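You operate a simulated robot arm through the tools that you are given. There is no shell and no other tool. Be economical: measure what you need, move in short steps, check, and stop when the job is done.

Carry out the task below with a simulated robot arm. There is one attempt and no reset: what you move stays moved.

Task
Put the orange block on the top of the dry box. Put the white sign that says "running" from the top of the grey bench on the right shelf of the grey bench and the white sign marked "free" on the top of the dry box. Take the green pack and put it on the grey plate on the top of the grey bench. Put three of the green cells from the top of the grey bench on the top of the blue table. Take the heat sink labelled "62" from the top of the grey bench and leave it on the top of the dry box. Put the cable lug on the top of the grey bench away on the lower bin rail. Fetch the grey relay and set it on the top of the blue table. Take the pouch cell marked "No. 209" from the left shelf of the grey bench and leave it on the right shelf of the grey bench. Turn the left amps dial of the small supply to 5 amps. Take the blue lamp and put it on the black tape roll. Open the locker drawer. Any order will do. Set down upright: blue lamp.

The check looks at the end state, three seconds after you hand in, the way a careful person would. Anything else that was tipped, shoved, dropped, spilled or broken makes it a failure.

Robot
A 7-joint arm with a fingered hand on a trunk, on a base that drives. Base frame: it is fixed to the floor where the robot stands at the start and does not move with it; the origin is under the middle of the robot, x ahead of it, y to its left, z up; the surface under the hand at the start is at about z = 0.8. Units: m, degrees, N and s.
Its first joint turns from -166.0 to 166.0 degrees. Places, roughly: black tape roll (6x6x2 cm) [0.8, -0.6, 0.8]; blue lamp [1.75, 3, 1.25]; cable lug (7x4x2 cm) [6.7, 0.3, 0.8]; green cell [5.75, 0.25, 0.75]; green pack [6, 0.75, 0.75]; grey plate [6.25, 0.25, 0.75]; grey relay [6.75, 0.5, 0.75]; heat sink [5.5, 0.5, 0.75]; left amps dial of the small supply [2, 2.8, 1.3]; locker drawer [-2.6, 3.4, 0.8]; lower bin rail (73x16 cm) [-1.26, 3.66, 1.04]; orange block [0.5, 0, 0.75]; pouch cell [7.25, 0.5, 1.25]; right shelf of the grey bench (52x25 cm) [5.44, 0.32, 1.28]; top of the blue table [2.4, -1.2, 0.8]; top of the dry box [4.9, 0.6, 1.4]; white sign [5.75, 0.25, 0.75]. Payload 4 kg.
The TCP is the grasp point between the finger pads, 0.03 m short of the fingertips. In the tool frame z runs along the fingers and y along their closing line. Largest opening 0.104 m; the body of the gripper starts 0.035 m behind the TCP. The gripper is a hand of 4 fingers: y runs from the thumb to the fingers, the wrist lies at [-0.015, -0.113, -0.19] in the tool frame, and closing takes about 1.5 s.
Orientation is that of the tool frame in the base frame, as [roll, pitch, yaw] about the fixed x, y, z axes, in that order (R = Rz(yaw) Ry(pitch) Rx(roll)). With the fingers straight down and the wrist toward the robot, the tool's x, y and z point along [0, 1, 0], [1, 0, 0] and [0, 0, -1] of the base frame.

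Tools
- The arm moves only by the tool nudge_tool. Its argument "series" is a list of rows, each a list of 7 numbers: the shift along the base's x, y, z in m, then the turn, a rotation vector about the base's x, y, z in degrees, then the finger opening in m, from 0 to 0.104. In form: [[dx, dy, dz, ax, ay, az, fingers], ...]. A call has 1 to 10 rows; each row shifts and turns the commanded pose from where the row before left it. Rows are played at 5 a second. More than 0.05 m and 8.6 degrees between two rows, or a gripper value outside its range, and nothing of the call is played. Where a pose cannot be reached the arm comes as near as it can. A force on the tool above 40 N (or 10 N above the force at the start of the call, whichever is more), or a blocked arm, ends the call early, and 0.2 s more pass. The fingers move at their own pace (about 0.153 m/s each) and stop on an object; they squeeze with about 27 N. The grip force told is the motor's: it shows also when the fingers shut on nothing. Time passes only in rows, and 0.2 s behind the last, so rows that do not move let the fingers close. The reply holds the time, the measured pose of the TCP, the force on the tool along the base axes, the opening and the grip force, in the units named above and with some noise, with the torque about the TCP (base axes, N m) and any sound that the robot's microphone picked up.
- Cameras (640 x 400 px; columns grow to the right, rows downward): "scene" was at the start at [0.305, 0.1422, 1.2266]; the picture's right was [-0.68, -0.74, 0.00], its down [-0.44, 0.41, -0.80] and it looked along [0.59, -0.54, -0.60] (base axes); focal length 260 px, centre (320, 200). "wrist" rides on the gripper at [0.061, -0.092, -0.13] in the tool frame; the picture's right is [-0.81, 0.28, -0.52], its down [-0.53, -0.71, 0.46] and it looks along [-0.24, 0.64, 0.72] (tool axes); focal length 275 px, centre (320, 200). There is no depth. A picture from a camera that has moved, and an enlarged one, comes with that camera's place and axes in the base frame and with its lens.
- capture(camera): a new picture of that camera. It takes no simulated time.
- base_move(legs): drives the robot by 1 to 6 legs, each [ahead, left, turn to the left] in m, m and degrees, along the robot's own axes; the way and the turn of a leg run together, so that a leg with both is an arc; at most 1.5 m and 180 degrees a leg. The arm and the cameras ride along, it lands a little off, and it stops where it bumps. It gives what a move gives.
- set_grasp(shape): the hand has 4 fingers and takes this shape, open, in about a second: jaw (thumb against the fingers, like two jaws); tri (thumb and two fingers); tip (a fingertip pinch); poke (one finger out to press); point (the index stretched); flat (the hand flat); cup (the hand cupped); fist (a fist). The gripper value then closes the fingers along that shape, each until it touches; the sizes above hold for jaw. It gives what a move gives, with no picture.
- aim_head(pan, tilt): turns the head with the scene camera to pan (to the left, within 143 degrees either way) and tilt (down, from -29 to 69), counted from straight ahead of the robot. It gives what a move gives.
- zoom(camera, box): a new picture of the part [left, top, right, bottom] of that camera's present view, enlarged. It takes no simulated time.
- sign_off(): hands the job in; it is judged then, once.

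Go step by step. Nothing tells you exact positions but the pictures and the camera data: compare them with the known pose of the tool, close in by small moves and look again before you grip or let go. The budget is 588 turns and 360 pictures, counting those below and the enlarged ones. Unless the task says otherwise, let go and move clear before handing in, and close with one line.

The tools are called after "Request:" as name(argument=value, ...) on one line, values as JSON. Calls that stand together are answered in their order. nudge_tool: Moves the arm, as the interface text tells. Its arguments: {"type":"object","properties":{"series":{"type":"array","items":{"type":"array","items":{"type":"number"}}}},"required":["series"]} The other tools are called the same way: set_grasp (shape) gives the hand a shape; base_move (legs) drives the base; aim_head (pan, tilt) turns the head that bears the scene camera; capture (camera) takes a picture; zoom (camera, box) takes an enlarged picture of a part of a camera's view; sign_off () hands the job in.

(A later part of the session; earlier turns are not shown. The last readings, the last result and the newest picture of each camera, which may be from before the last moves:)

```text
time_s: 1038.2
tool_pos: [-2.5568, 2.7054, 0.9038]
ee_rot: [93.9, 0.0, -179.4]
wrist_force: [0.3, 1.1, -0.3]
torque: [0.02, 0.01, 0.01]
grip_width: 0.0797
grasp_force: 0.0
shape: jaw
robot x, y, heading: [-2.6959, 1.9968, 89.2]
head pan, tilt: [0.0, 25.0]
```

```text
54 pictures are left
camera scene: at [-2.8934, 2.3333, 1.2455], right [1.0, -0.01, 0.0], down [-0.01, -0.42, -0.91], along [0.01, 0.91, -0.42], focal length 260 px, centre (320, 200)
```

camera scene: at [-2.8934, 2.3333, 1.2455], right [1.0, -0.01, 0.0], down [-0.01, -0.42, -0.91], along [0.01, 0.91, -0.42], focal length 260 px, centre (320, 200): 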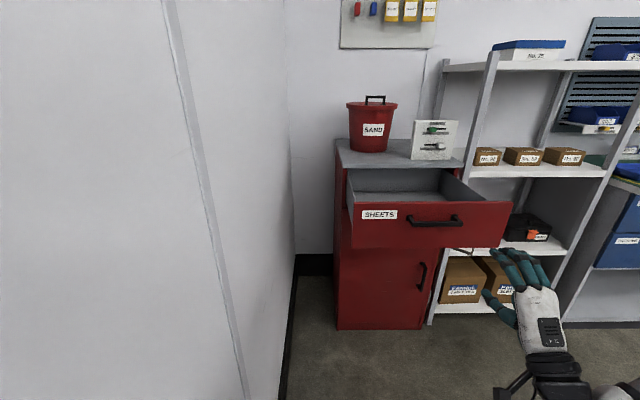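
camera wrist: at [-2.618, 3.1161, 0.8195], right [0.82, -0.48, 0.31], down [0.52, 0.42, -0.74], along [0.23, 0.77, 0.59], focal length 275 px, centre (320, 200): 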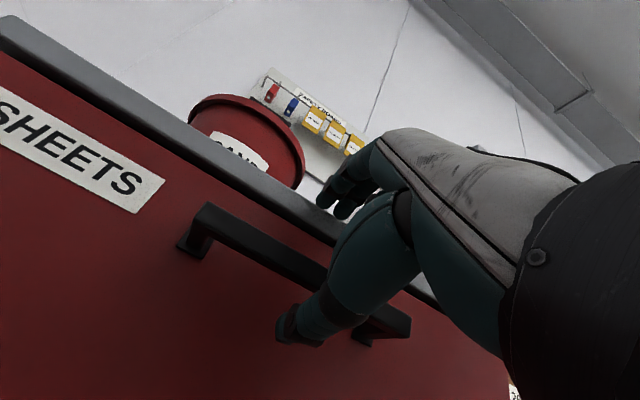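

The drawer stays open. Next is the supply bench for the dial and lamp.

Request:
nudge_tool(series=[[0, 0, 0.045, 0, 0, 0, 0.08], [0, 0, 0.045, 0, 0, 0, 0.08], [0, 0, 0.045, 0, 0, 0, 0.08], [0, 0, 0.045, 0, 0, 0, 0.08], [0, 0, 0.045, 0, 0, 0, 0.08], [0, 0, 0.045, 0, 0, 0, 0.08]])

Request:
base_move(legs=[[0, 0, 0.8], [0, -1.45, 0], [0, -1.45, 0], [0, -1.4, 0]])

Request:
aim_head(pan=-5, tilt=0)

Request:
capture(camera="scene")

```text
time_s: 1039.6
tool_pos: [-2.5423, 2.7656, 1.1488]
ee_rot: [94.0, 0.0, -179.3]
wrist_force: [0.1, -0.1, -0.6]
torque: [0.02, 0.02, -0.02]
grip_width: 0.0799
grasp_force: 0.0
shape: jaw
out of reach, approached as far as the arm can: row 2, 3, 4, 5, 6
robot x, y, heading: [-2.6958, 2.0028, 89.3]
head pan, tilt: [0.0, 25.0]
```

```text
time_s: 1060.7
tool_pos: [1.8041, 2.745, 1.1503]
ee_rot: [93.9, 0.0, -179.9]
wrist_force: [-0.2, 0.4, -0.7]
torque: [0.01, -0.03, 0.03]
grip_width: 0.08
grasp_force: 0.1
shape: jaw
robot x, y, heading: [1.634, 1.9804, 88.3]
head pan, tilt: [0.0, 25.0]
```

```text
time_s: 1061.5
tool_pos: [1.8041, 2.7459, 1.149]
ee_rot: [93.8, 0.0, 179.9]
wrist_force: [0.1, 0.1, -0.1]
torque: [0.0, -0.02, 0.0]
grip_width: 0.08
grasp_force: 0.0
shape: jaw
robot x, y, heading: [1.6367, 1.9851, 88.6]
head pan, tilt: [-5.0, 0.0]
```

```text
53 pictures are left
camera scene: at [1.4543, 2.3165, 1.2858], right [0.99, -0.11, 0.0], down [0.0, 0.0, -1.0], along [0.11, 0.99, 0.0], focal length 260 px, centre (320, 200)
```

scene: 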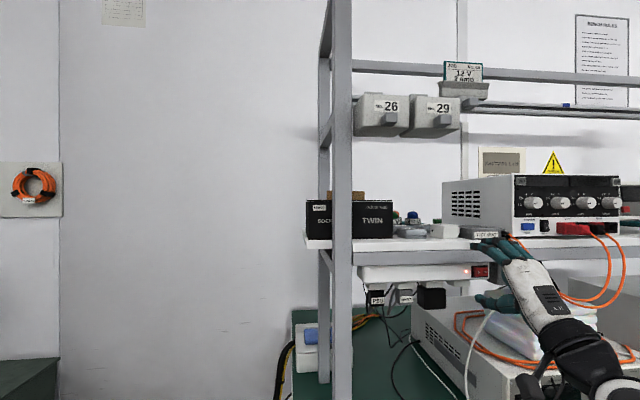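

Request:
zoom(camera="scene", box=[430, 150, 640, 270])

Request:
zoom(camera="scene", box=[360, 180, 480, 260])

```text
3.05 times, centred on (535, 210) of scene
camera zoom: at [1.4543, 2.3165, 1.2858], right [0.99, -0.11, 0.0], down [0.0, 0.0, -1.0], along [0.11, 0.99, 0.0], focal length 794 px, centre (-335, 170)
```

zoom: 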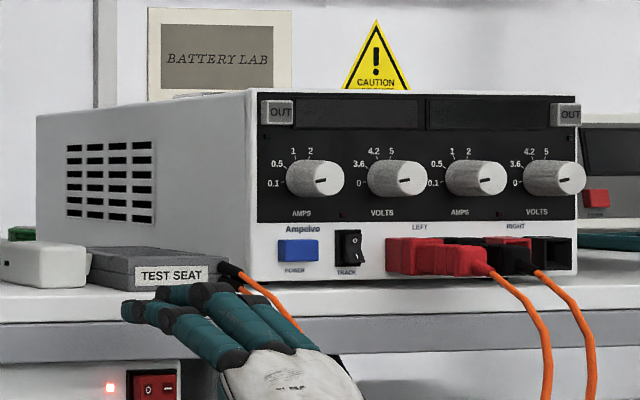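

```text
5.00 times, centred on (420, 220) of scene
camera zoom: at [1.4543, 2.3165, 1.2858], right [0.99, -0.11, 0.0], down [0.0, 0.0, -1.0], along [0.11, 0.99, 0.0], focal length 1303 px, centre (-180, 100)
```

zoom: 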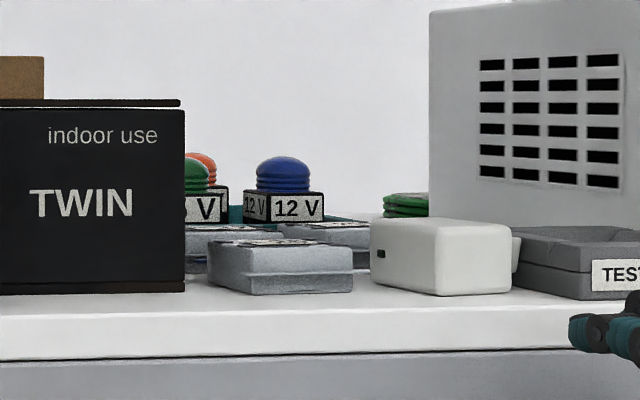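

The leftmost knob is the left amps dial, and the blue 12 V lamp stands behind some small items at about (1.79, 3.0). I'll move right for a squarer look at the dial scale.

Request:
base_move(legs=[[-0.12, 0, 1.5], [0, -0.22, 0]])

Request:
aim_head(pan=-25, tilt=0)

Request:
zoom(camera="scene", box=[280, 150, 440, 250])

```text
time_s: 1063.9
tool_pos: [1.9703, 2.6274, 1.1495]
ee_rot: [93.9, -0.1, -179.4]
wrist_force: [-0.1, -0.2, 0.3]
torque: [0.01, 0.01, 0.01]
grip_width: 0.0798
grasp_force: 0.1
shape: jaw
robot x, y, heading: [1.8135, 1.8631, 89.3]
head pan, tilt: [-5.0, 0.0]
stopped in leg 2: the robot was blocked; the commanded pose is now the measured one
```

```text
time_s: 1064.8
tool_pos: [1.9692, 2.6269, 1.1495]
ee_rot: [94.0, 0.0, -179.5]
wrist_force: [1.0, 0.1, -0.6]
torque: [-0.02, -0.03, -0.02]
grip_width: 0.0798
grasp_force: 0.0
shape: jaw
robot x, y, heading: [1.8147, 1.86, 89.4]
head pan, tilt: [-25.0, 0.0]
```

```text
4.00 times, centred on (360, 200) of scene
camera zoom: at [1.6548, 2.1849, 1.2858], right [0.9, -0.43, 0.0], down [0.0, 0.0, -1.0], along [0.43, 0.9, 0.0], focal length 1042 px, centre (160, 200)
```

zoom: 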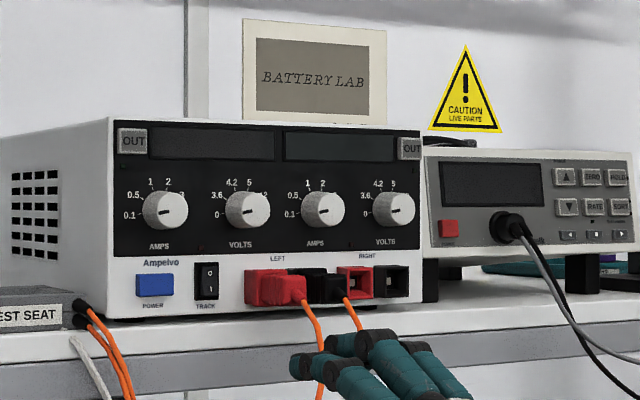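

Request:
zoom(camera="scene", box=[306, 188, 346, 218])

```text
13.33 times, centred on (326, 203) of scene
camera zoom: at [1.6548, 2.1849, 1.2858], right [0.9, -0.43, 0.0], down [0.0, 0.0, -1.0], along [0.43, 0.9, 0.0], focal length 3474 px, centre (240, 160)
```

zoom: 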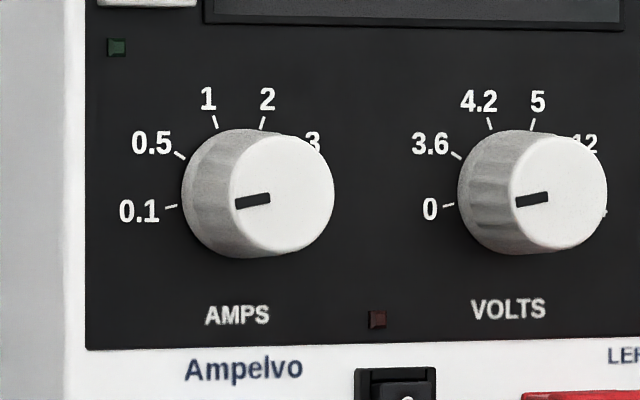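

The scale runs 0.1, 0.5, 1, 2, 3, 5 in 40° steps, and the pointer is at 0.1, so it needs about 200° clockwise. I'll switch to the pinch shape and roll the hand so the turn passes over the top, clear of the cables.

Request:
base_move(legs=[[-0.12, 0.01, 0.6]])

Request:
set_grasp(shape="tip")

Request:
nudge_tool(series=[[0, 0, 0.03, 0, 8.5, 0, 0.06], [0, 0, 0.03, 0, 8.5, 0, 0.06], [0, 0, 0.03, 0, 8.5, 0, 0.06], [0, 0, 0.03, 0, 8.5, 0, 0.06], [0, 0, 0.01, 0, 8.5, 0, 0.06], [0, 0, 0, 0, 8.5, 0, 0.06], [0, 0, 0, 0, 8.5, 0, 0.06], [0, 0, 0, 0, 8.5, 0, 0.06], [0, 0, 0, 0, 8.5, 0, 0.06], [0, 0, 0, 0, 8.5, 0, 0.06]])

```text
time_s: 1065.5
tool_pos: [1.9687, 2.6256, 1.1486]
ee_rot: [94.0, -0.1, -179.5]
wrist_force: [0.2, -0.5, 0.8]
torque: [0.0, 0.01, 0.04]
grip_width: 0.0799
grasp_force: 0.0
shape: jaw
robot x, y, heading: [1.8114, 1.8562, 89.3]
head pan, tilt: [-25.0, 0.0]
stopped in leg 1: the robot was blocked; the commanded pose is now the measured one
```

```text
time_s: 1066.4
tool_pos: [1.969, 2.6252, 1.1499]
ee_rot: [94.0, -0.1, -179.5]
wrist_force: [0.0, 0.4, 0.0]
torque: [0.0, 0.0, -0.01]
grip_width: 0.1044
grasp_force: 0.0
shape: tip
robot x, y, heading: [1.8097, 1.8567, 89.4]
head pan, tilt: [-25.0, 0.0]
```

```text
time_s: 1068.6
tool_pos: [1.9693, 2.6249, 1.2791]
ee_rot: [88.5, -85.3, -174.7]
wrist_force: [0.1, -0.1, -0.8]
torque: [0.0, -0.03, 0.02]
grip_width: 0.0604
grasp_force: 0.1
shape: tip
robot x, y, heading: [1.8129, 1.8581, 89.5]
head pan, tilt: [-25.0, 0.0]
```

Request:
base_move(legs=[[0, 0.05, 0.5]])

Request:
nudge_tool(series=[[0.02, 0.01, 0, 0, 0, -3.8, 0.06], [0.02, 0.03, 0, 0, 4, 0, 0.06], [0, 0.03, 0, 0, 0, 0, 0.06], [0, 0, 0, 0, 0, 0, 0.06]])

Request:
zoom(camera="scene", box=[260, 130, 420, 260])

```text
time_s: 1069.5
tool_pos: [1.9128, 2.6262, 1.281]
ee_rot: [88.4, -85.1, -173.8]
wrist_force: [0.2, 0.0, -0.1]
torque: [-0.04, 0.02, -0.01]
grip_width: 0.0604
grasp_force: 0.0
shape: tip
robot x, y, heading: [1.7622, 1.8548, 89.8]
head pan, tilt: [-25.0, 0.0]
```

```text
time_s: 1070.5
tool_pos: [1.953, 2.6957, 1.2769]
ee_rot: [79.1, -89.1, -168.4]
wrist_force: [-0.2, -0.8, -0.4]
torque: [-0.01, 0.02, 0.02]
grip_width: 0.0607
grasp_force: 0.1
shape: tip
robot x, y, heading: [1.7615, 1.8536, 90.2]
head pan, tilt: [-25.0, 0.0]
```

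```text
3.08 times, centred on (340, 195) of scene
camera zoom: at [1.6014, 2.1803, 1.2859], right [0.91, -0.42, 0.0], down [0.0, 0.0, -1.0], along [0.42, 0.91, 0.0], focal length 802 px, centre (258, 215)
```

zoom: 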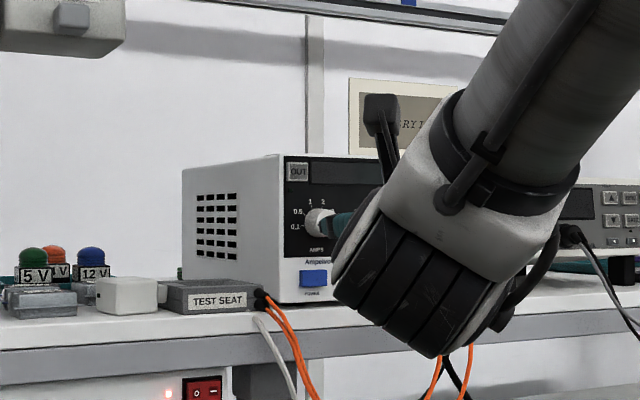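

Request:
nudge_tool(series=[[0.008, 0.02, 0.002, 0, 0, -0.7, 0.048], [0, 0.03, 0, 0, 0, 0, 0.048], [0, 0.03, 0, 0, 0, 0, 0.048], [0, 0.01, 0, 0, 0, 0, 0.048], [0, 0, 0, 0, 0, 0, 0.048]])

Request:
capture(camera="wrist")

```text
time_s: 1071.7
tool_pos: [1.9643, 2.7862, 1.2816]
ee_rot: [74.9, -89.1, -165.0]
wrist_force: [0.1, -1.0, 0.2]
torque: [0.0, 0.02, -0.06]
grip_width: 0.0487
grasp_force: 0.1
shape: tip
robot x, y, heading: [1.7582, 1.8562, 89.8]
head pan, tilt: [-25.0, 0.0]
```

```text
47 pictures are left
camera wrist: at [1.8696, 2.6542, 1.3393], right [0.29, -0.51, -0.81], down [-0.7, 0.46, -0.54], along [0.65, 0.73, -0.23], focal length 275 px, centre (320, 200)
```

wrist: 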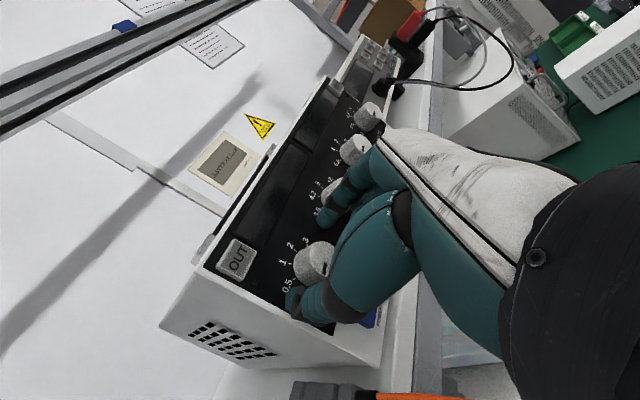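

The knob is between thumb and index. I'll close on it.

Request:
nudge_tool(series=[[0, 0.003, -0.001, 0, 0, 0, 0.03], [0, 0, 0, 0, 0, 0, 0.01], [0, 0, 0, 0, 0, 0, 0.0], [0, 0, 0, 0, 0, 0, 0.0], [0, 0, 0, 0, 0, 0, 0.0], [0, 0, 0, 0, 0, 0, 0.0]])

Request:
nudge_tool(series=[[0, 0, 0, 0, 8, 0, 0.0], [0, 0, 0, 0, 8, 0, 0.0], [0, 0, 0, 0, 8, 0, 0.0], [0, 0, 0, 0, 8, 0, 0.0], [0, 0, 0, 0, 8, 0, 0.0], [0, 0, 0, 0, 0, 0, 0.0]])

Request:
capture(camera="wrist")

```text
time_s: 1073.1
tool_pos: [1.9605, 2.7864, 1.2817]
ee_rot: [83.6, -89.0, -173.7]
wrist_force: [-12.3, -28.2, -0.7]
torque: [0.07, -0.01, 1.06]
grip_width: 0.0278
grasp_force: 27.2
shape: tip
robot x, y, heading: [1.76, 1.8566, 90.0]
head pan, tilt: [-25.0, 0.0]
```

```text
time_s: 1074.5
tool_pos: [1.9624, 2.7879, 1.2828]
ee_rot: [-89.6, -50.9, -0.7]
wrist_force: [6.4, -16.1, 14.0]
torque: [0.27, -0.01, 0.15]
grip_width: 0.0261
grasp_force: 27.3
shape: tip
robot x, y, heading: [1.7649, 1.8566, 89.9]
head pan, tilt: [-25.0, 0.0]
```

```text
46 pictures are left
camera wrist: at [1.9299, 2.6567, 1.3857], right [-0.3, -0.51, -0.8], down [-0.89, 0.46, 0.04], along [0.35, 0.73, -0.59], focal length 275 px, centre (320, 200)
```

wrist: 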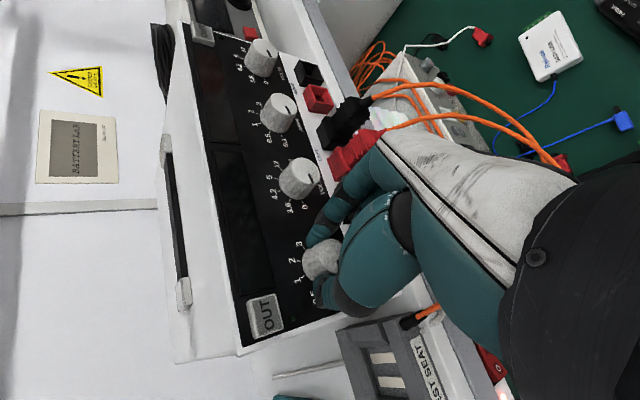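

It turns smoothly. I'll continue.

Request:
nudge_tool(series=[[0, 0, 0, 0, 8, 0, 0.0], [0, 0, 0, 0, 8, 0, 0.0], [0, 0, 0, 0, 8, 0, 0.0], [0, 0, 0, 0, 8, 0, 0.0], [0, 0, 0, 0, 8, 0, 0.0], [0, 0, 0, 0, 8, 0, 0.0], [0, 0, 0, 0, 8, 0, 0.0], [0, 0, 0, 0, 8, 0, 0.0], [0, 0, 0, 0, 8, 0, 0.0], [0, 0, 0, 0, 0, 0, 0.0]])

Request:
capture(camera="wrist")

```text
time_s: 1075.7
tool_pos: [1.9617, 2.7865, 1.2815]
ee_rot: [-90.3, -14.7, -0.2]
wrist_force: [13.3, -21.1, 3.4]
torque: [0.18, -0.06, -0.18]
grip_width: 0.0279
grasp_force: 27.3
shape: tip
robot x, y, heading: [1.7644, 1.8591, 89.7]
head pan, tilt: [-25.0, 0.0]
stopped in row 5: the force on the tool passed its limit at 64 N (the readings are from after the stop); the commanded pose is now the measured one
```

```text
45 pictures are left
camera wrist: at [1.9952, 2.6562, 1.3837], right [-0.72, -0.52, -0.47], down [-0.69, 0.46, 0.55], along [-0.07, 0.72, -0.69], focal length 275 px, centre (320, 200)
```

wrist: 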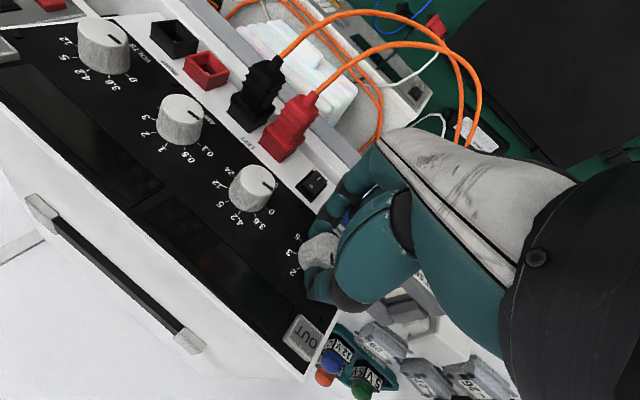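

The force limit tripped at about 76°. I'll release, recentre slightly further out, and grip again.

Request:
nudge_tool(series=[[0, 0, 0, 0, 0, 0, 0.045], [0, -0.002, 0, 0, 0, 0, 0.045], [0, -0.003, -0.001, 0, 0, 0, 0.045], [0, 0, 0, 0, 0, 0, 0.02], [0, 0, 0, 0, 0, 0, 0.0], [0, 0, 0, 0, 0, 0, 0.0], [0, 0, 0, 0, 0, 0, 0.0]])

Request:
nudge_tool(series=[[0, 0, 0, 0, 8, 0, 0.0], [0, 0, 0, 0, 8, 0, 0.0], [0, 0, 0, 0, 8, 0, 0.0], [0, 0, 0, 0, 8, 0, 0.0], [0, 0, 0, 0, 8, 0, 0.0], [0, 0, 0, 0, 0, 0, 0.0]])

Request:
capture(camera="wrist")

```text
time_s: 1077.3
tool_pos: [1.9529, 2.7861, 1.2787]
ee_rot: [-90.3, -14.7, 0.2]
wrist_force: [-4.6, 3.4, -2.1]
torque: [-0.08, 0.04, 0.08]
grip_width: 0.025
grasp_force: 27.5
shape: tip
robot x, y, heading: [1.764, 1.8573, 89.9]
head pan, tilt: [-25.0, 0.0]
```

```text
time_s: 1078.7
tool_pos: [1.9571, 2.7843, 1.2738]
ee_rot: [-90.6, 25.3, -0.1]
wrist_force: [-11.0, -11.9, -31.4]
torque: [-0.61, -0.05, 0.28]
grip_width: 0.0189
grasp_force: 27.1
shape: tip
robot x, y, heading: [1.7598, 1.8552, 90.0]
head pan, tilt: [-25.0, 0.0]
```

```text
44 pictures are left
camera wrist: at [2.0511, 2.6534, 1.3312], right [-0.85, -0.52, 0.1], down [-0.18, 0.46, 0.87], along [-0.5, 0.72, -0.49], focal length 275 px, centre (320, 200)
```

wrist: 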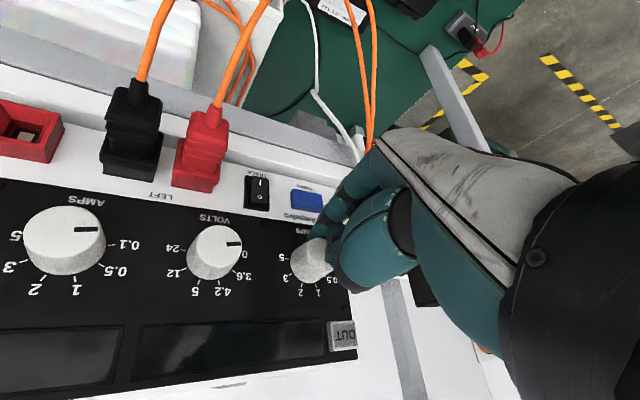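

Request:
zoom(camera="wrist", box=[270, 200, 370, 310])

```text
3.64 times, centred on (320, 255) of wrist
camera zoom: at [2.0511, 2.6534, 1.3312], right [-0.85, -0.52, 0.1], down [-0.18, 0.46, 0.87], along [-0.5, 0.72, -0.49], focal length 1001 px, centre (320, 0)
```

zoom: 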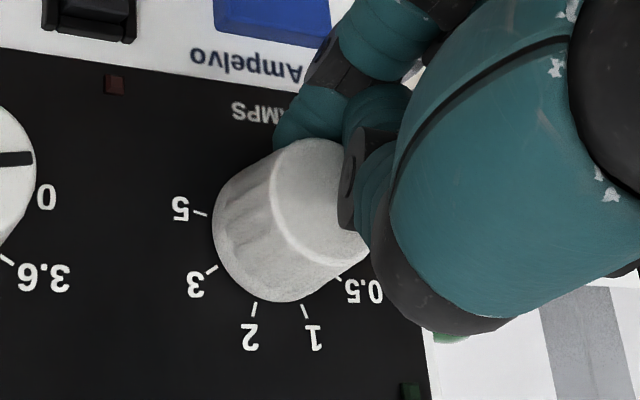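

I'll release, back off a little and read the pointer.

Request:
nudge_tool(series=[[0, 0, 0, 0, 0, 0, 0.05], [0, 0, 0, 0, 0, 0, 0.055], [0, -0.03, 0, 0, 0, 0, 0.06], [0, -0.03, 0, 0, 0, 0, 0.06], [0, 0, 0, 0, 0, 0, 0.06]])

Request:
zoom(camera="wrist", box=[200, 150, 400, 300])

```text
time_s: 1079.9
tool_pos: [1.9561, 2.7236, 1.2809]
ee_rot: [-90.2, 25.2, 0.0]
wrist_force: [0.5, 0.2, -0.4]
torque: [0.0, -0.04, 0.04]
grip_width: 0.0596
grasp_force: 0.1
shape: tip
robot x, y, heading: [1.7647, 1.8585, 90.0]
head pan, tilt: [-25.0, 0.0]
```

```text
2.67 times, centred on (300, 225) of wrist
camera zoom: at [2.0509, 2.5931, 1.3368], right [-0.85, -0.52, 0.1], down [-0.18, 0.46, 0.87], along [-0.5, 0.72, -0.48], focal length 734 px, centre (373, 133)
```

zoom: 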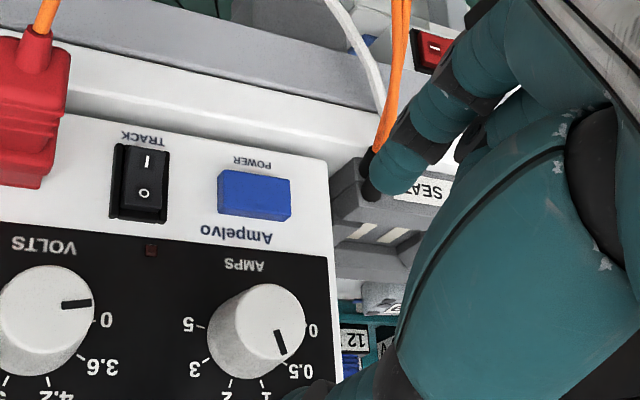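

The pointer is between 0.5 and 1, so the grip slipped somewhat. I'll roll the hand back and regrip better centred on the axis (1.9605, 1.2787).

Request:
nudge_tool(series=[[0, 0, 0, 0, -8.5, 0, 0.05], [0, 0, 0, 0, -8.5, 0, 0.05], [0, 0, 0, 0, -8.5, 0, 0.05], [0, 0, 0, 0, -8.5, 0, 0.05], [0, 0, 0, 0, -8.5, 0, 0.05], [0, 0, 0, 0, -8.5, 0, 0.05], [0, 0, 0, 0, -8.5, 0, 0.05], [0, 0, 0, 0, -8.5, 0, 0.05], [0, 0, 0, 0, -8.5, 0, 0.05], [0.0045, 0, -0.002, 0, -8.5, 0, 0.05]])

Request:
nudge_tool(series=[[0, 0.03, 0, 0, 0, 0, 0.045], [0, 0.03, 0, 0, 0, 0, 0.045], [0, 0, 0, 0, 0, 0, 0.045]])

```text
time_s: 1082.1
tool_pos: [1.96, 2.7253, 1.2758]
ee_rot: [-90.3, -59.9, 0.0]
wrist_force: [0.2, 0.5, 0.8]
torque: [0.01, 0.02, 0.03]
grip_width: 0.0505
grasp_force: 0.1
shape: tip
robot x, y, heading: [1.7656, 1.8576, 89.8]
head pan, tilt: [-25.0, 0.0]
```

```text
time_s: 1082.9
tool_pos: [1.9615, 2.7866, 1.2757]
ee_rot: [-90.6, -59.8, 0.5]
wrist_force: [-0.3, -2.1, 0.1]
torque: [0.0, -0.01, 0.0]
grip_width: 0.0453
grasp_force: 0.0
shape: tip
robot x, y, heading: [1.7574, 1.8584, 90.0]
head pan, tilt: [-25.0, 0.0]
```

Request:
nudge_tool(series=[[-0.001, -0.006, 0.003, 0, 0, 0, 0.045], [0, 0, 0, 0, 0, 0, 0.02], [0, 0, 0, 0, 0, 0, 0.0], [0, 0, 0, 0, 0, 0, 0.0], [0, 0, 0, 0, 0, 0, 0.0]])

Request:
nudge_tool(series=[[0, 0, 0, 0, 8, 0, 0.0], [0, 0, 0, 0, 8, 0, 0.0], [0, 0, 0, 0, 8, 0, 0.0], [0, 0, 0, 0, 8, 0, 0.0], [0, 0, 0, 0, 8, 0, 0.0], [0, 0, 0, 0, 8, 0, 0.0], [0, 0, 0, 0, 8, 0, 0.0], [0, 0, 0, 0, 8, 0, 0.0], [0, 0, 0, 0, 8, 0, 0.0], [0, 0, 0, 0, 0, 0, 0.0]])

```text
time_s: 1084.1
tool_pos: [1.9608, 2.7794, 1.2777]
ee_rot: [-90.4, -59.7, 0.2]
wrist_force: [0.3, 1.8, 1.5]
torque: [0.03, 0.03, 0.0]
grip_width: 0.0164
grasp_force: 27.0
shape: tip
robot x, y, heading: [1.7581, 1.8577, 89.6]
head pan, tilt: [-25.0, 0.0]
```

```text
time_s: 1086.3
tool_pos: [1.9596, 2.781, 1.2775]
ee_rot: [-90.3, 12.4, 0.2]
wrist_force: [4.7, 0.3, -11.8]
torque: [-0.39, -0.05, -0.08]
grip_width: 0.0159
grasp_force: 26.8
shape: tip
robot x, y, heading: [1.7597, 1.8575, 90.2]
head pan, tilt: [-25.0, 0.0]
```

Much better: a clean 72° turn. I'll continue a bit in the same grip.

Request:
nudge_tool(series=[[0, 0, 0, 0, 8, 0, 0.0], [0, 0, 0, 0, 8, 0, 0.0], [0, 0, 0, 0, 8, 0, 0.0], [0, 0, 0, 0, 8, 0, 0.0], [0, 0, 0, 0, 8, 0, 0.0], [0, 0, 0, 0, 0, 0, 0.0]])

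Request:
zoom(camera="wrist", box=[200, 150, 400, 300])

```text
time_s: 1087.7
tool_pos: [1.9591, 2.7793, 1.2785]
ee_rot: [-90.0, 52.4, 0.3]
wrist_force: [-2.4, 2.9, -12.7]
torque: [-0.32, 0.0, 0.2]
grip_width: 0.016
grasp_force: 26.9
shape: tip
robot x, y, heading: [1.7565, 1.8568, 90.0]
head pan, tilt: [-25.0, 0.0]
```

```text
2.67 times, centred on (300, 225) of wrist
camera zoom: at [2.0692, 2.6484, 1.2852], right [-0.71, -0.52, 0.47], down [0.24, 0.46, 0.86], along [-0.66, 0.72, -0.2], focal length 734 px, centre (373, 133)
```

zoom: 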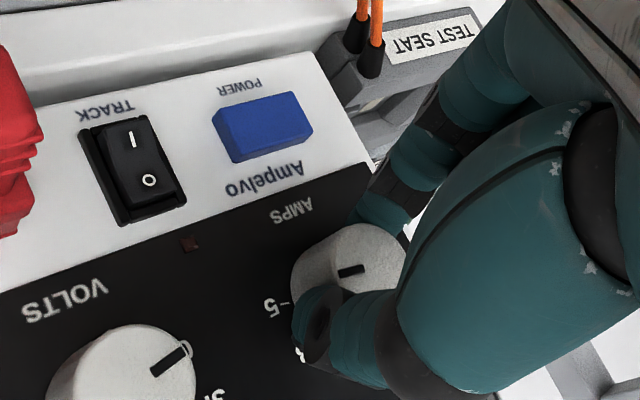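

The pointer looks close to 5. I'll release, back off and verify with a zoom.

Request:
nudge_tool(series=[[0, 0, 0, 0, 0, 0, 0.045], [0, 0, 0, 0, 0, 0, 0.05], [0, -0.03, 0, 0, 0, 0, 0.05], [0, -0.03, 0, 0, 0, 0, 0.05], [0, -0.03, 0, 0, 0, 0, 0.05], [0, 0, 0, 0, 0, 0, 0.05]])

Request:
zoom(camera="wrist", box=[220, 120, 380, 240])

```text
time_s: 1089.1
tool_pos: [1.9597, 2.6871, 1.2787]
ee_rot: [-90.3, 52.2, 0.0]
wrist_force: [0.3, -0.4, 0.8]
torque: [-0.01, -0.02, 0.0]
grip_width: 0.0495
grasp_force: 0.0
shape: tip
robot x, y, heading: [1.7655, 1.8577, 90.0]
head pan, tilt: [-25.0, 0.0]
```

```text
3.33 times, centred on (300, 180) of wrist
camera zoom: at [2.0701, 2.5559, 1.2861], right [-0.71, -0.52, 0.47], down [0.24, 0.46, 0.86], along [-0.66, 0.72, -0.2], focal length 918 px, centre (387, 267)
```

zoom: 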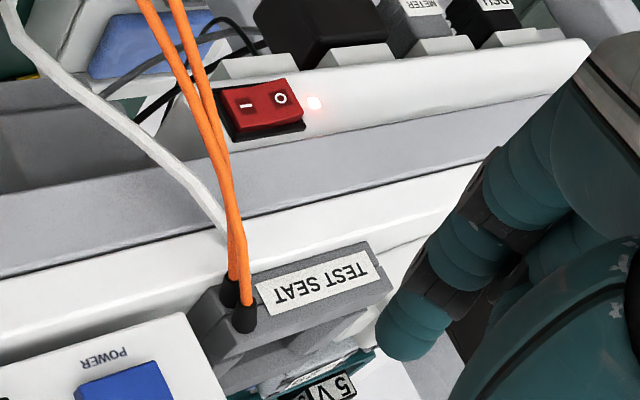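

Request:
zoom(camera="wrist", box=[160, 220, 320, 340])

```text
3.33 times, centred on (240, 280) of wrist
camera zoom: at [2.0701, 2.5559, 1.2861], right [-0.71, -0.52, 0.47], down [0.24, 0.46, 0.86], along [-0.66, 0.72, -0.2], focal length 918 px, centre (587, -67)
```

zoom: 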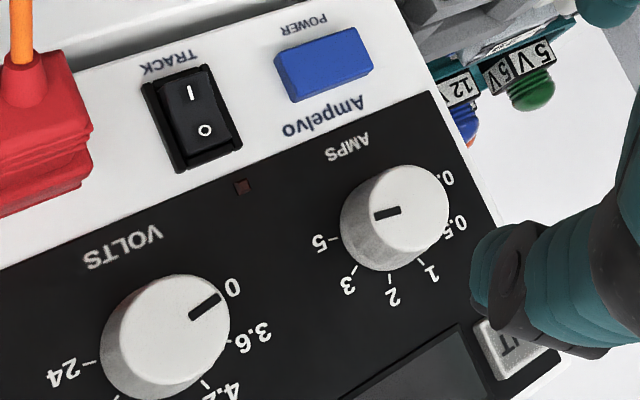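

Request:
zoom(camera="wrist", box=[235, 260, 275, 300])

```text
10.00 times, centred on (255, 280) of wrist
camera zoom: at [2.0701, 2.5559, 1.2861], right [-0.71, -0.52, 0.47], down [0.24, 0.46, 0.86], along [-0.66, 0.72, -0.2], focal length 2753 px, centre (970, -600)
```

zoom: 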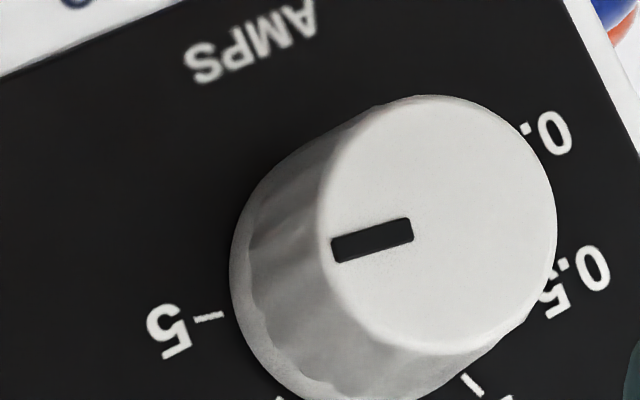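

The dial now reads 5 amps. Next is the blue lamp: I'll move left and orient the hand forward with a sideways grip.

Request:
base_move(legs=[[-0.03, 0.03, 0], [0, 0.13, 0]])

Request:
nudge_tool(series=[[0, 0, 0.01, 0, 8, 0, 0.05], [0, 0, 0.01, 0, 8, 0, 0.05], [0, 0, 0.01, 0, 8, 0, 0.05], [0, 0, 0.01, 0, 8, 0, 0.05], [0, 0, 0.01, 0, 6, 0, 0.05], [0, 0, 0.01, -8, 0, 0, 0.05], [0, 0, 0, -8, 0, 0, 0.05], [0, 0, 0, -4, 0, 0, 0.05], [0, 0, 0, 0, 0, 0, 0.05]])

Request:
capture(camera="wrist")

```text
time_s: 1090.8
tool_pos: [1.7963, 2.6567, 1.2797]
ee_rot: [-90.1, 52.2, 0.2]
wrist_force: [-0.1, -0.5, -0.2]
torque: [0.01, -0.01, -0.01]
grip_width: 0.0496
grasp_force: 0.1
shape: tip
robot x, y, heading: [1.5971, 1.8234, 90.1]
head pan, tilt: [-25.0, 0.0]
```

```text
time_s: 1092.8
tool_pos: [1.797, 2.6563, 1.3395]
ee_rot: [179.1, 70.1, -90.5]
wrist_force: [-0.6, 0.3, 0.0]
torque: [0.03, 0.01, 0.02]
grip_width: 0.05
grasp_force: 0.0
shape: tip
robot x, y, heading: [1.601, 1.8235, 90.1]
head pan, tilt: [-25.0, 0.0]
```

```text
37 pictures are left
camera wrist: at [1.8891, 2.5126, 1.3243], right [-0.27, -0.21, 0.94], down [0.71, 0.61, 0.34], along [-0.65, 0.76, -0.01], focal length 275 px, centre (320, 200)
```

wrist: 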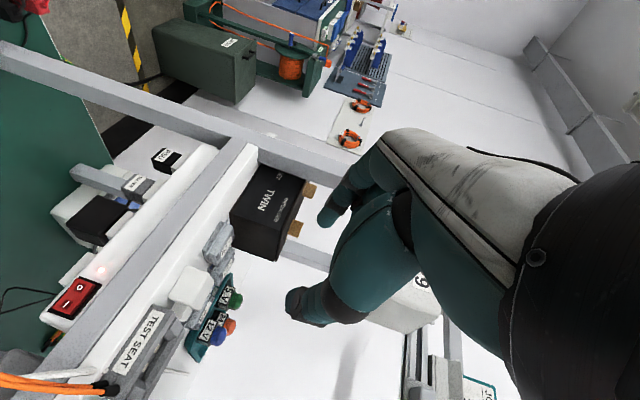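

Request:
zoom(camera="wrist", box=[120, 200, 280, 400])

```text
2.00 times, centred on (200, 300) of wrist
camera zoom: at [1.8891, 2.5126, 1.3243], right [-0.27, -0.21, 0.94], down [0.71, 0.61, 0.34], along [-0.65, 0.76, -0.01], focal length 551 px, centre (560, 0)
```

zoom: 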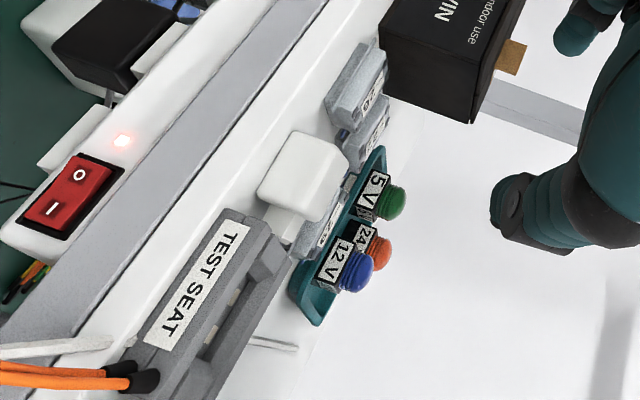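

I've located blue at (1.80, 3.017), orange at (1.772, 3.053) and green at (1.747, 3.00). I'll approach the blue dome with a narrow pinch, yawed slightly to stay off the neighbours.

Request:
nudge_tool(series=[[0.004, 0.04, -0.01, 0, 0, 4, 0.045], [0.004, 0.045, -0.01, 0, 0, 4, 0.042], [0, 0.045, -0.01, 0, 0, 2, 0.04], [0, 0.045, -0.015, 0, 0, 0, 0.04], [0, 0.045, -0.015, 0, 0, 0, 0.04], [0, 0.03, -0.005, 0, 0, 0, 0.04], [0, 0, 0, 0, 0, 0, 0.04]])

Request:
capture(camera="wrist")

```text
time_s: 1094.5
tool_pos: [1.807, 2.9014, 1.2786]
ee_rot: [179.0, 70.1, -80.6]
wrist_force: [0.0, -0.4, 0.4]
torque: [-0.01, 0.02, 0.01]
grip_width: 0.0405
grasp_force: 0.1
shape: tip
robot x, y, heading: [1.6012, 1.8227, 90.1]
head pan, tilt: [-25.0, 0.0]
heard: click
```

```text
35 pictures are left
camera wrist: at [1.922, 2.7755, 1.2635], right [-0.23, -0.26, 0.94], down [0.6, 0.73, 0.34], along [-0.77, 0.64, -0.01], focal length 275 px, centre (320, 200)
```

wrist: 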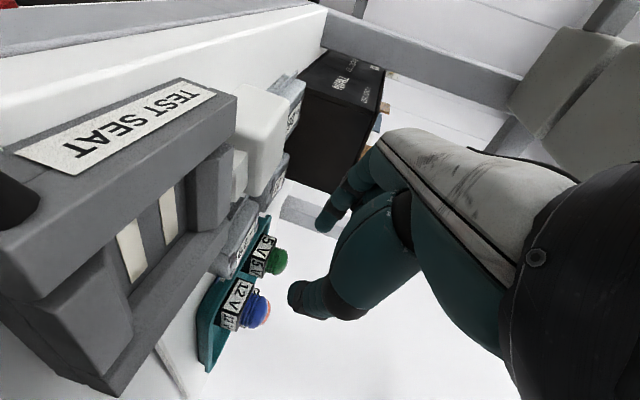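

I heard a click, so the wrist camera may have touched the supply's front. I'll back off and check.

Request:
nudge_tool(series=[[0, -0.04, 0.01, 0, 0, 0, 0.04], [0, -0.045, 0.01, 0, 0, 0, 0.04], [0, -0.045, 0.01, 0, 0, 0, 0.04], [0, -0.045, 0.01, 0, 0, 0, 0.04], [0, -0.045, 0, 0, 0, 0, 0.04], [0, 0, 0, 0, 0, 0, 0.04]])

Request:
aim_head(pan=-30, tilt=0)

Request:
zoom(camera="scene", box=[260, 140, 440, 260])

```text
time_s: 1095.8
tool_pos: [1.8065, 2.6793, 1.315]
ee_rot: [179.0, 70.1, -80.8]
wrist_force: [-0.4, -0.4, 0.5]
torque: [0.03, 0.0, -0.01]
grip_width: 0.0406
grasp_force: 0.1
shape: tip
robot x, y, heading: [1.5975, 1.8292, 89.9]
head pan, tilt: [-25.0, 0.0]
```

```text
time_s: 1096.5
tool_pos: [1.8084, 2.6798, 1.3134]
ee_rot: [178.9, 70.1, -80.8]
wrist_force: [0.1, 0.5, -0.7]
torque: [0.01, 0.05, -0.01]
grip_width: 0.0408
grasp_force: 0.0
shape: tip
robot x, y, heading: [1.6015, 1.8311, 89.7]
head pan, tilt: [-30.0, 0.0]
```

```text
3.33 times, centred on (350, 200) of scene
camera zoom: at [1.4455, 2.1463, 1.2859], right [0.87, -0.5, 0.0], down [0.0, 0.0, -1.0], along [0.5, 0.87, 0.0], focal length 868 px, centre (220, 200)
```

zoom: 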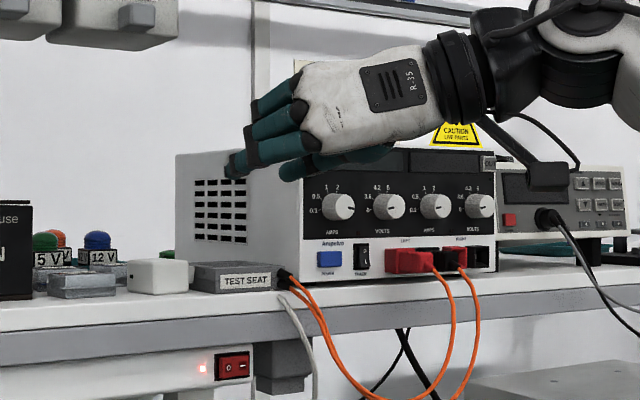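

Request:
zoom(camera="scene", box=[340, 175, 410, 225])

```text
8.00 times, centred on (375, 200) of scene
camera zoom: at [1.4455, 2.1463, 1.2859], right [0.87, -0.5, 0.0], down [0.0, 0.0, -1.0], along [0.5, 0.87, 0.0], focal length 2084 px, centre (-120, 200)
```

zoom: 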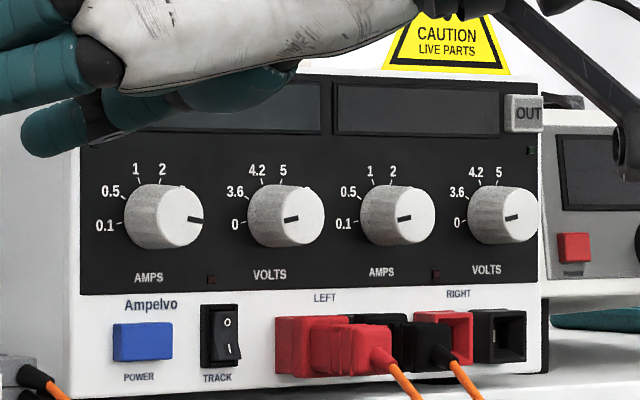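

Request:
base_move(legs=[[-0.1, 0.12, 0]])

Request:
aim_head(pan=-35, tilt=0)

Request:
zoom(camera="scene", box=[290, 160, 400, 230])

```text
time_s: 1097.9
tool_pos: [1.6863, 2.5791, 1.3142]
ee_rot: [179.1, 70.1, -80.4]
wrist_force: [0.7, -0.7, 0.0]
torque: [-0.04, -0.01, 0.0]
grip_width: 0.0405
grasp_force: 0.0
shape: tip
robot x, y, heading: [1.4791, 1.7247, 90.0]
head pan, tilt: [-30.0, 0.0]
```

```text
time_s: 1098.6
tool_pos: [1.6851, 2.5786, 1.3128]
ee_rot: [179.0, 70.0, -80.5]
wrist_force: [-0.3, -0.6, -0.9]
torque: [0.0, -0.01, -0.01]
grip_width: 0.0407
grasp_force: 0.0
shape: tip
robot x, y, heading: [1.4824, 1.7266, 90.1]
head pan, tilt: [-35.0, 0.0]
```

```text
5.71 times, centred on (345, 195) of scene
camera zoom: at [1.3332, 2.0392, 1.2859], right [0.82, -0.57, 0.0], down [0.0, 0.0, -1.0], along [0.57, 0.82, 0.0], focal length 1489 px, centre (177, 229)
```

zoom: 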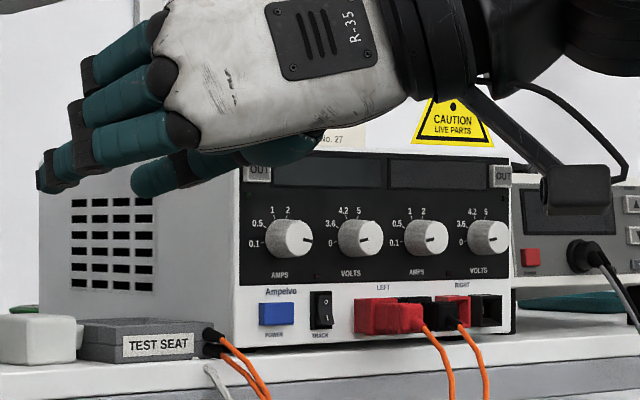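

Request:
zoom(camera="scene", box=[324, 182, 388, 222])

```text
10.00 times, centred on (356, 202) of scene
camera zoom: at [1.3332, 2.0392, 1.2859], right [0.82, -0.57, 0.0], down [0.0, 0.0, -1.0], along [0.57, 0.82, 0.0], focal length 2605 px, centre (-40, 180)
```

zoom: 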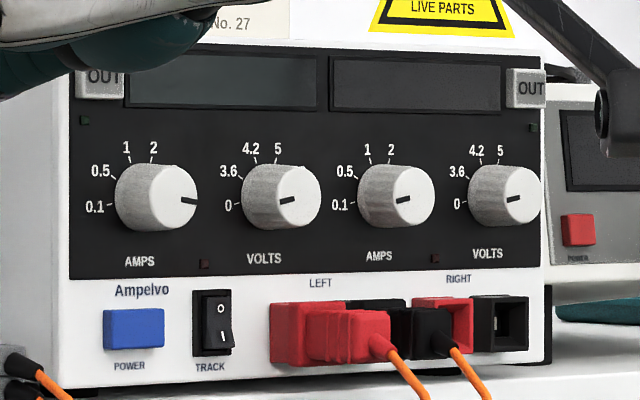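

Request:
nudge_tool(series=[[-0.03, -0.03, -0.02, 0, 0, 0, 0.04], [-0.03, -0.03, -0.02, 0, 0, 0, 0.04], [-0.03, -0.03, -0.02, 0, 0, 0, 0.04], [-0.03, -0.02, -0.02, 0, 0, 0, 0.04]])

Request:
zoom(camera="scene", box=[324, 178, 388, 218])

```text
time_s: 1099.6
tool_pos: [1.5682, 2.4677, 1.233]
ee_rot: [178.9, 70.2, -80.6]
wrist_force: [-0.6, -0.6, 1.1]
torque: [0.01, 0.0, -0.04]
grip_width: 0.0405
grasp_force: 0.0
shape: tip
robot x, y, heading: [1.4835, 1.7245, 90.4]
head pan, tilt: [-35.0, 0.0]
```

```text
10.00 times, centred on (356, 198) of scene
camera zoom: at [1.3334, 2.0393, 1.2859], right [0.82, -0.57, 0.0], down [0.0, 0.0, -1.0], along [0.57, 0.82, 0.0], focal length 2605 px, centre (-40, 220)
```

zoom: 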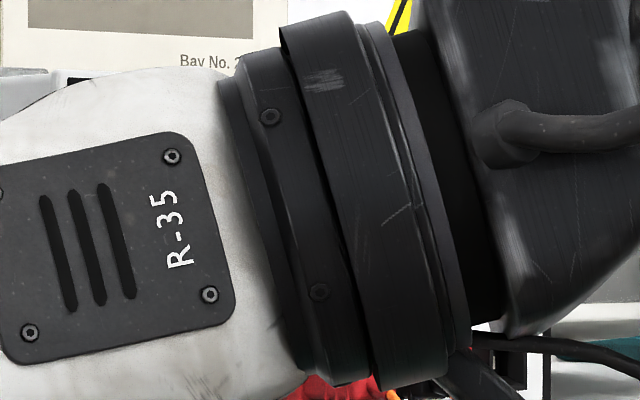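

No visible change on the supply: its displays and indicators look as before. For the lamp I'll flip the hand so the wrist is on the left, well away from the supply.

Request:
nudge_tool(series=[[0.02, 0, 0.02, 8, 0, -5, 0.045], [0.02, 0, 0.02, 8, 0, -5, 0.045], [0.02, 0, 0.02, 4, -4, 0, 0.045], [0.02, 0, 0, 0, -8.5, 0, 0.045], [0, 0, 0, 0, -8.5, 0, 0.045], [0, 0, 0, 0, -8.5, 0, 0.045], [0, 0, 0, 0, -8.5, 0, 0.045], [0, 0, 0, 0, -8.5, 0, 0.045], [0, 0, 0, 0, -8.5, 0, 0.045], [0, 0, 0, 0, -8.5, 0, 0.045]])

Request:
nudge_tool(series=[[0, 0, 0, 0, -8.5, 0, 0.045], [0, 0, 0, 0, -8.5, 0, 0.045], [0, 0, 0, 0, -8.5, 0, 0.045], [0, 0, 0, 0, -8.5, 0, 0.045], [0, 0, 0, 0, -8.5, 0, 0.045], [0, 0, 0, 0, -8.5, 0, 0.045], [0, 0, 0, 0, -8.5, 0, 0.045], [0, 0, 0, 0, -8.5, 0, 0.045], [0, 0, 0, 0, -8.5, 0, 0.045], [0, 0, 0, 0, -8.5, 0, 0.045]])

Request:
nudge_tool(series=[[0, 0, 0, 0, -8.5, 0, 0.045], [0, 0, 0, 0, -8.5, 0, 0.045], [0, 0, 0, 0, -8.5, 0, 0.045], [0, 0, 0, -8, 0, 0, 0.045], [0, 0, 0, -8, 0, 0, 0.045], [0, 0, 0, -4, 0, 5, 0.045], [0, 0, 0, 0, 0, 8, 0.045], [0, 0, 0, 0, 0, 2, 0.045], [0, 0, 0, 0, 0, 0, 0.045]])

```text
refused: row 1 steps farther than a row can; nothing moved
```

```text
time_s: 1101.8
tool_pos: [1.5667, 2.4694, 1.234]
ee_rot: [-101.5, 1.4, -19.7]
wrist_force: [0.4, 0.3, -0.7]
torque: [-0.01, 0.02, -0.01]
grip_width: 0.0448
grasp_force: 0.1
shape: tip
robot x, y, heading: [1.4817, 1.7247, 89.9]
head pan, tilt: [-35.0, 0.0]
```

```text
time_s: 1103.8
tool_pos: [1.5651, 2.4695, 1.2336]
ee_rot: [-113.9, -28.0, 3.1]
wrist_force: [-0.6, -0.1, 0.0]
torque: [-0.02, -0.03, 0.0]
grip_width: 0.0448
grasp_force: 0.0
shape: tip
robot x, y, heading: [1.4812, 1.7235, 90.3]
head pan, tilt: [-35.0, 0.0]
```

Request:
nudge_tool(series=[[0.02, 0, 0.02, 0, 0, 7.9, 0.045], [0.02, 0, 0.02, 0, 0, 7.9, 0.045], [0.02, 0, 0.02, 0, 0, 7.9, 0.045], [0, 0, 0.01, 1.8, -6.8, 2.7, 0.045], [0, 0, 0, 1.8, -6.8, 2.7, 0.045], [0, 0, 0, 1.8, -6.8, 2.7, 0.045], [0, 0, 0, 1.8, -6.8, 2.7, 0.045], [0, 0, 0, 1.8, -6.8, 2.7, 0.045], [0, 0, 0, 1.8, -6.8, 2.7, 0.045], [0, 0, 0, 1.8, -6.8, 2.7, 0.045]])

Request:
nudge_tool(series=[[0, 0, 0, 1.8, -6.8, 2.7, 0.045], [0, 0, 0, 0, 0, 0, 0.045]])

```text
time_s: 1106.0
tool_pos: [1.625, 2.4691, 1.304]
ee_rot: [-163.1, -67.9, 86.7]
wrist_force: [0.2, 0.2, -0.1]
torque: [0.01, -0.02, 0.01]
grip_width: 0.0448
grasp_force: 0.1
shape: tip
robot x, y, heading: [1.4816, 1.7229, 89.9]
head pan, tilt: [-35.0, 0.0]
```

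```text
time_s: 1106.6
tool_pos: [1.6266, 2.4696, 1.3046]
ee_rot: [178.7, -69.1, 106.5]
wrist_force: [0.1, 0.5, 0.4]
torque: [0.0, -0.01, 0.0]
grip_width: 0.0448
grasp_force: 0.0
shape: tip
robot x, y, heading: [1.4855, 1.727, 90.0]
head pan, tilt: [-35.0, 0.0]
```

The hand is oriented. I'll drive closer and bring the fingertips in front of the lamp.

Request:
base_move(legs=[[0.0, -0.15, 0], [0.15, 0, 0]])

Request:
nudge_tool(series=[[0.015, 0.04, -0.01, 0, 0, 0, 0.045], [0.015, 0.045, -0.005, 0, 0, 0, 0.045], [0.015, 0.045, -0.005, 0, 0, 0, 0.042], [0.01, 0.045, 0, 0, 0, 0, 0.042], [0, 0, 0, 0, 0, 0, 0.042]])

Request:
capture(camera="wrist")

```text
time_s: 1108.9
tool_pos: [1.7793, 2.6145, 1.3035]
ee_rot: [178.9, -69.0, 106.1]
wrist_force: [-0.5, -0.7, 0.6]
torque: [-0.01, 0.01, 0.04]
grip_width: 0.0446
grasp_force: 0.0
shape: tip
robot x, y, heading: [1.6323, 1.8694, 90.0]
head pan, tilt: [-35.0, 0.0]
```

```text
time_s: 1110.1
tool_pos: [1.8321, 2.7941, 1.2838]
ee_rot: [178.6, -69.1, 106.4]
wrist_force: [-0.1, 0.5, 0.0]
torque: [0.0, 0.03, 0.0]
grip_width: 0.0425
grasp_force: 0.0
shape: tip
robot x, y, heading: [1.6333, 1.872, 90.1]
head pan, tilt: [-35.0, 0.0]
```

```text
29 pictures are left
camera wrist: at [1.7692, 2.6728, 1.385], right [0.47, -0.67, -0.57], down [-0.74, 0.04, -0.67], along [0.47, 0.74, -0.48], focal length 275 px, centre (320, 200)
```

wrist: 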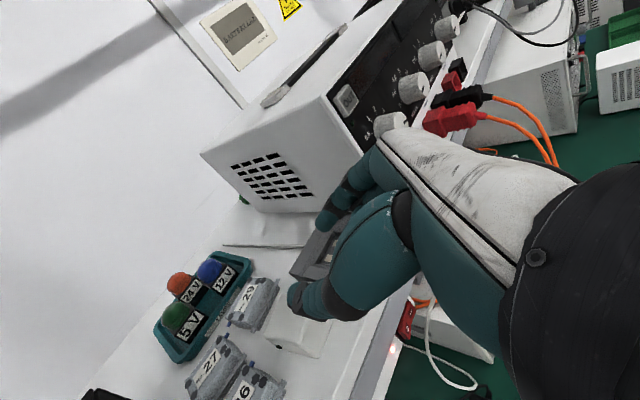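

Request:
nudge_tool(series=[[0, 0.045, 0, 0, 0, 0, 0.042], [0, 0.045, 0, 0, 0, 0, 0.042], [-0.003, 0.04, -0.002, 0, 0, 0, 0.042], [0, 0, 0, 0, 0, 0, 0.042]])

Request:
capture(camera="wrist")

```text
time_s: 1111.1
tool_pos: [1.8293, 2.9187, 1.2821]
ee_rot: [178.6, -69.0, 106.3]
wrist_force: [0.0, 1.2, -0.1]
torque: [-0.02, 0.0, -0.01]
grip_width: 0.0426
grasp_force: 0.0
shape: tip
robot x, y, heading: [1.6312, 1.873, 89.9]
head pan, tilt: [-35.0, 0.0]
```

```text
28 pictures are left
camera wrist: at [1.7662, 2.7982, 1.3833], right [0.47, -0.67, -0.57], down [-0.74, 0.04, -0.67], along [0.47, 0.74, -0.48], focal length 275 px, centre (320, 200)
```

wrist: 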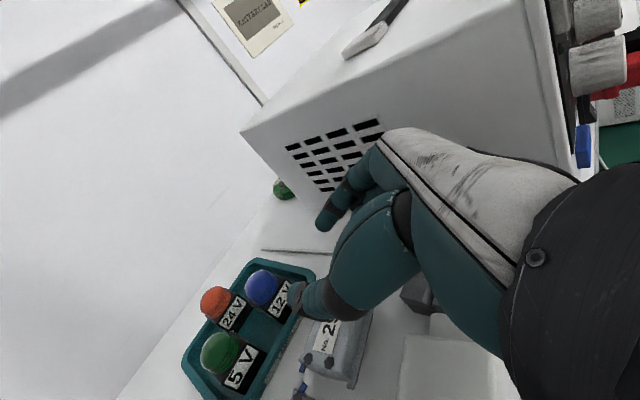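

Request:
nudge_tool(series=[[-0.008, 0.022, -0.008, 0, 0, 0, 0.042], [-0.007, 0.024, -0.008, 0, 0, 0, 0.042], [0, 0, 0, 0, 0, 0, 0.042]])

Request:
capture(camera="wrist")

```text
time_s: 1111.9
tool_pos: [1.8157, 2.9678, 1.2658]
ee_rot: [178.7, -68.9, 106.4]
wrist_force: [0.5, -0.2, 0.4]
torque: [-0.02, 0.03, 0.03]
grip_width: 0.0425
grasp_force: 0.1
shape: tip
robot x, y, heading: [1.6324, 1.8744, 90.0]
head pan, tilt: [-35.0, 0.0]
```

```text
27 pictures are left
camera wrist: at [1.7528, 2.846, 1.3675], right [0.47, -0.67, -0.57], down [-0.74, 0.04, -0.67], along [0.47, 0.74, -0.48], focal length 275 px, centre (320, 200)
```

wrist: 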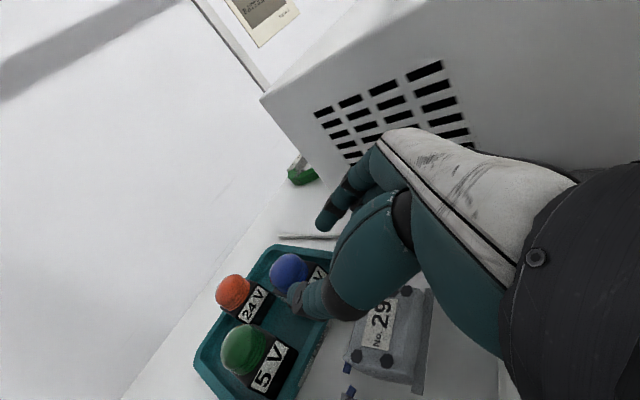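

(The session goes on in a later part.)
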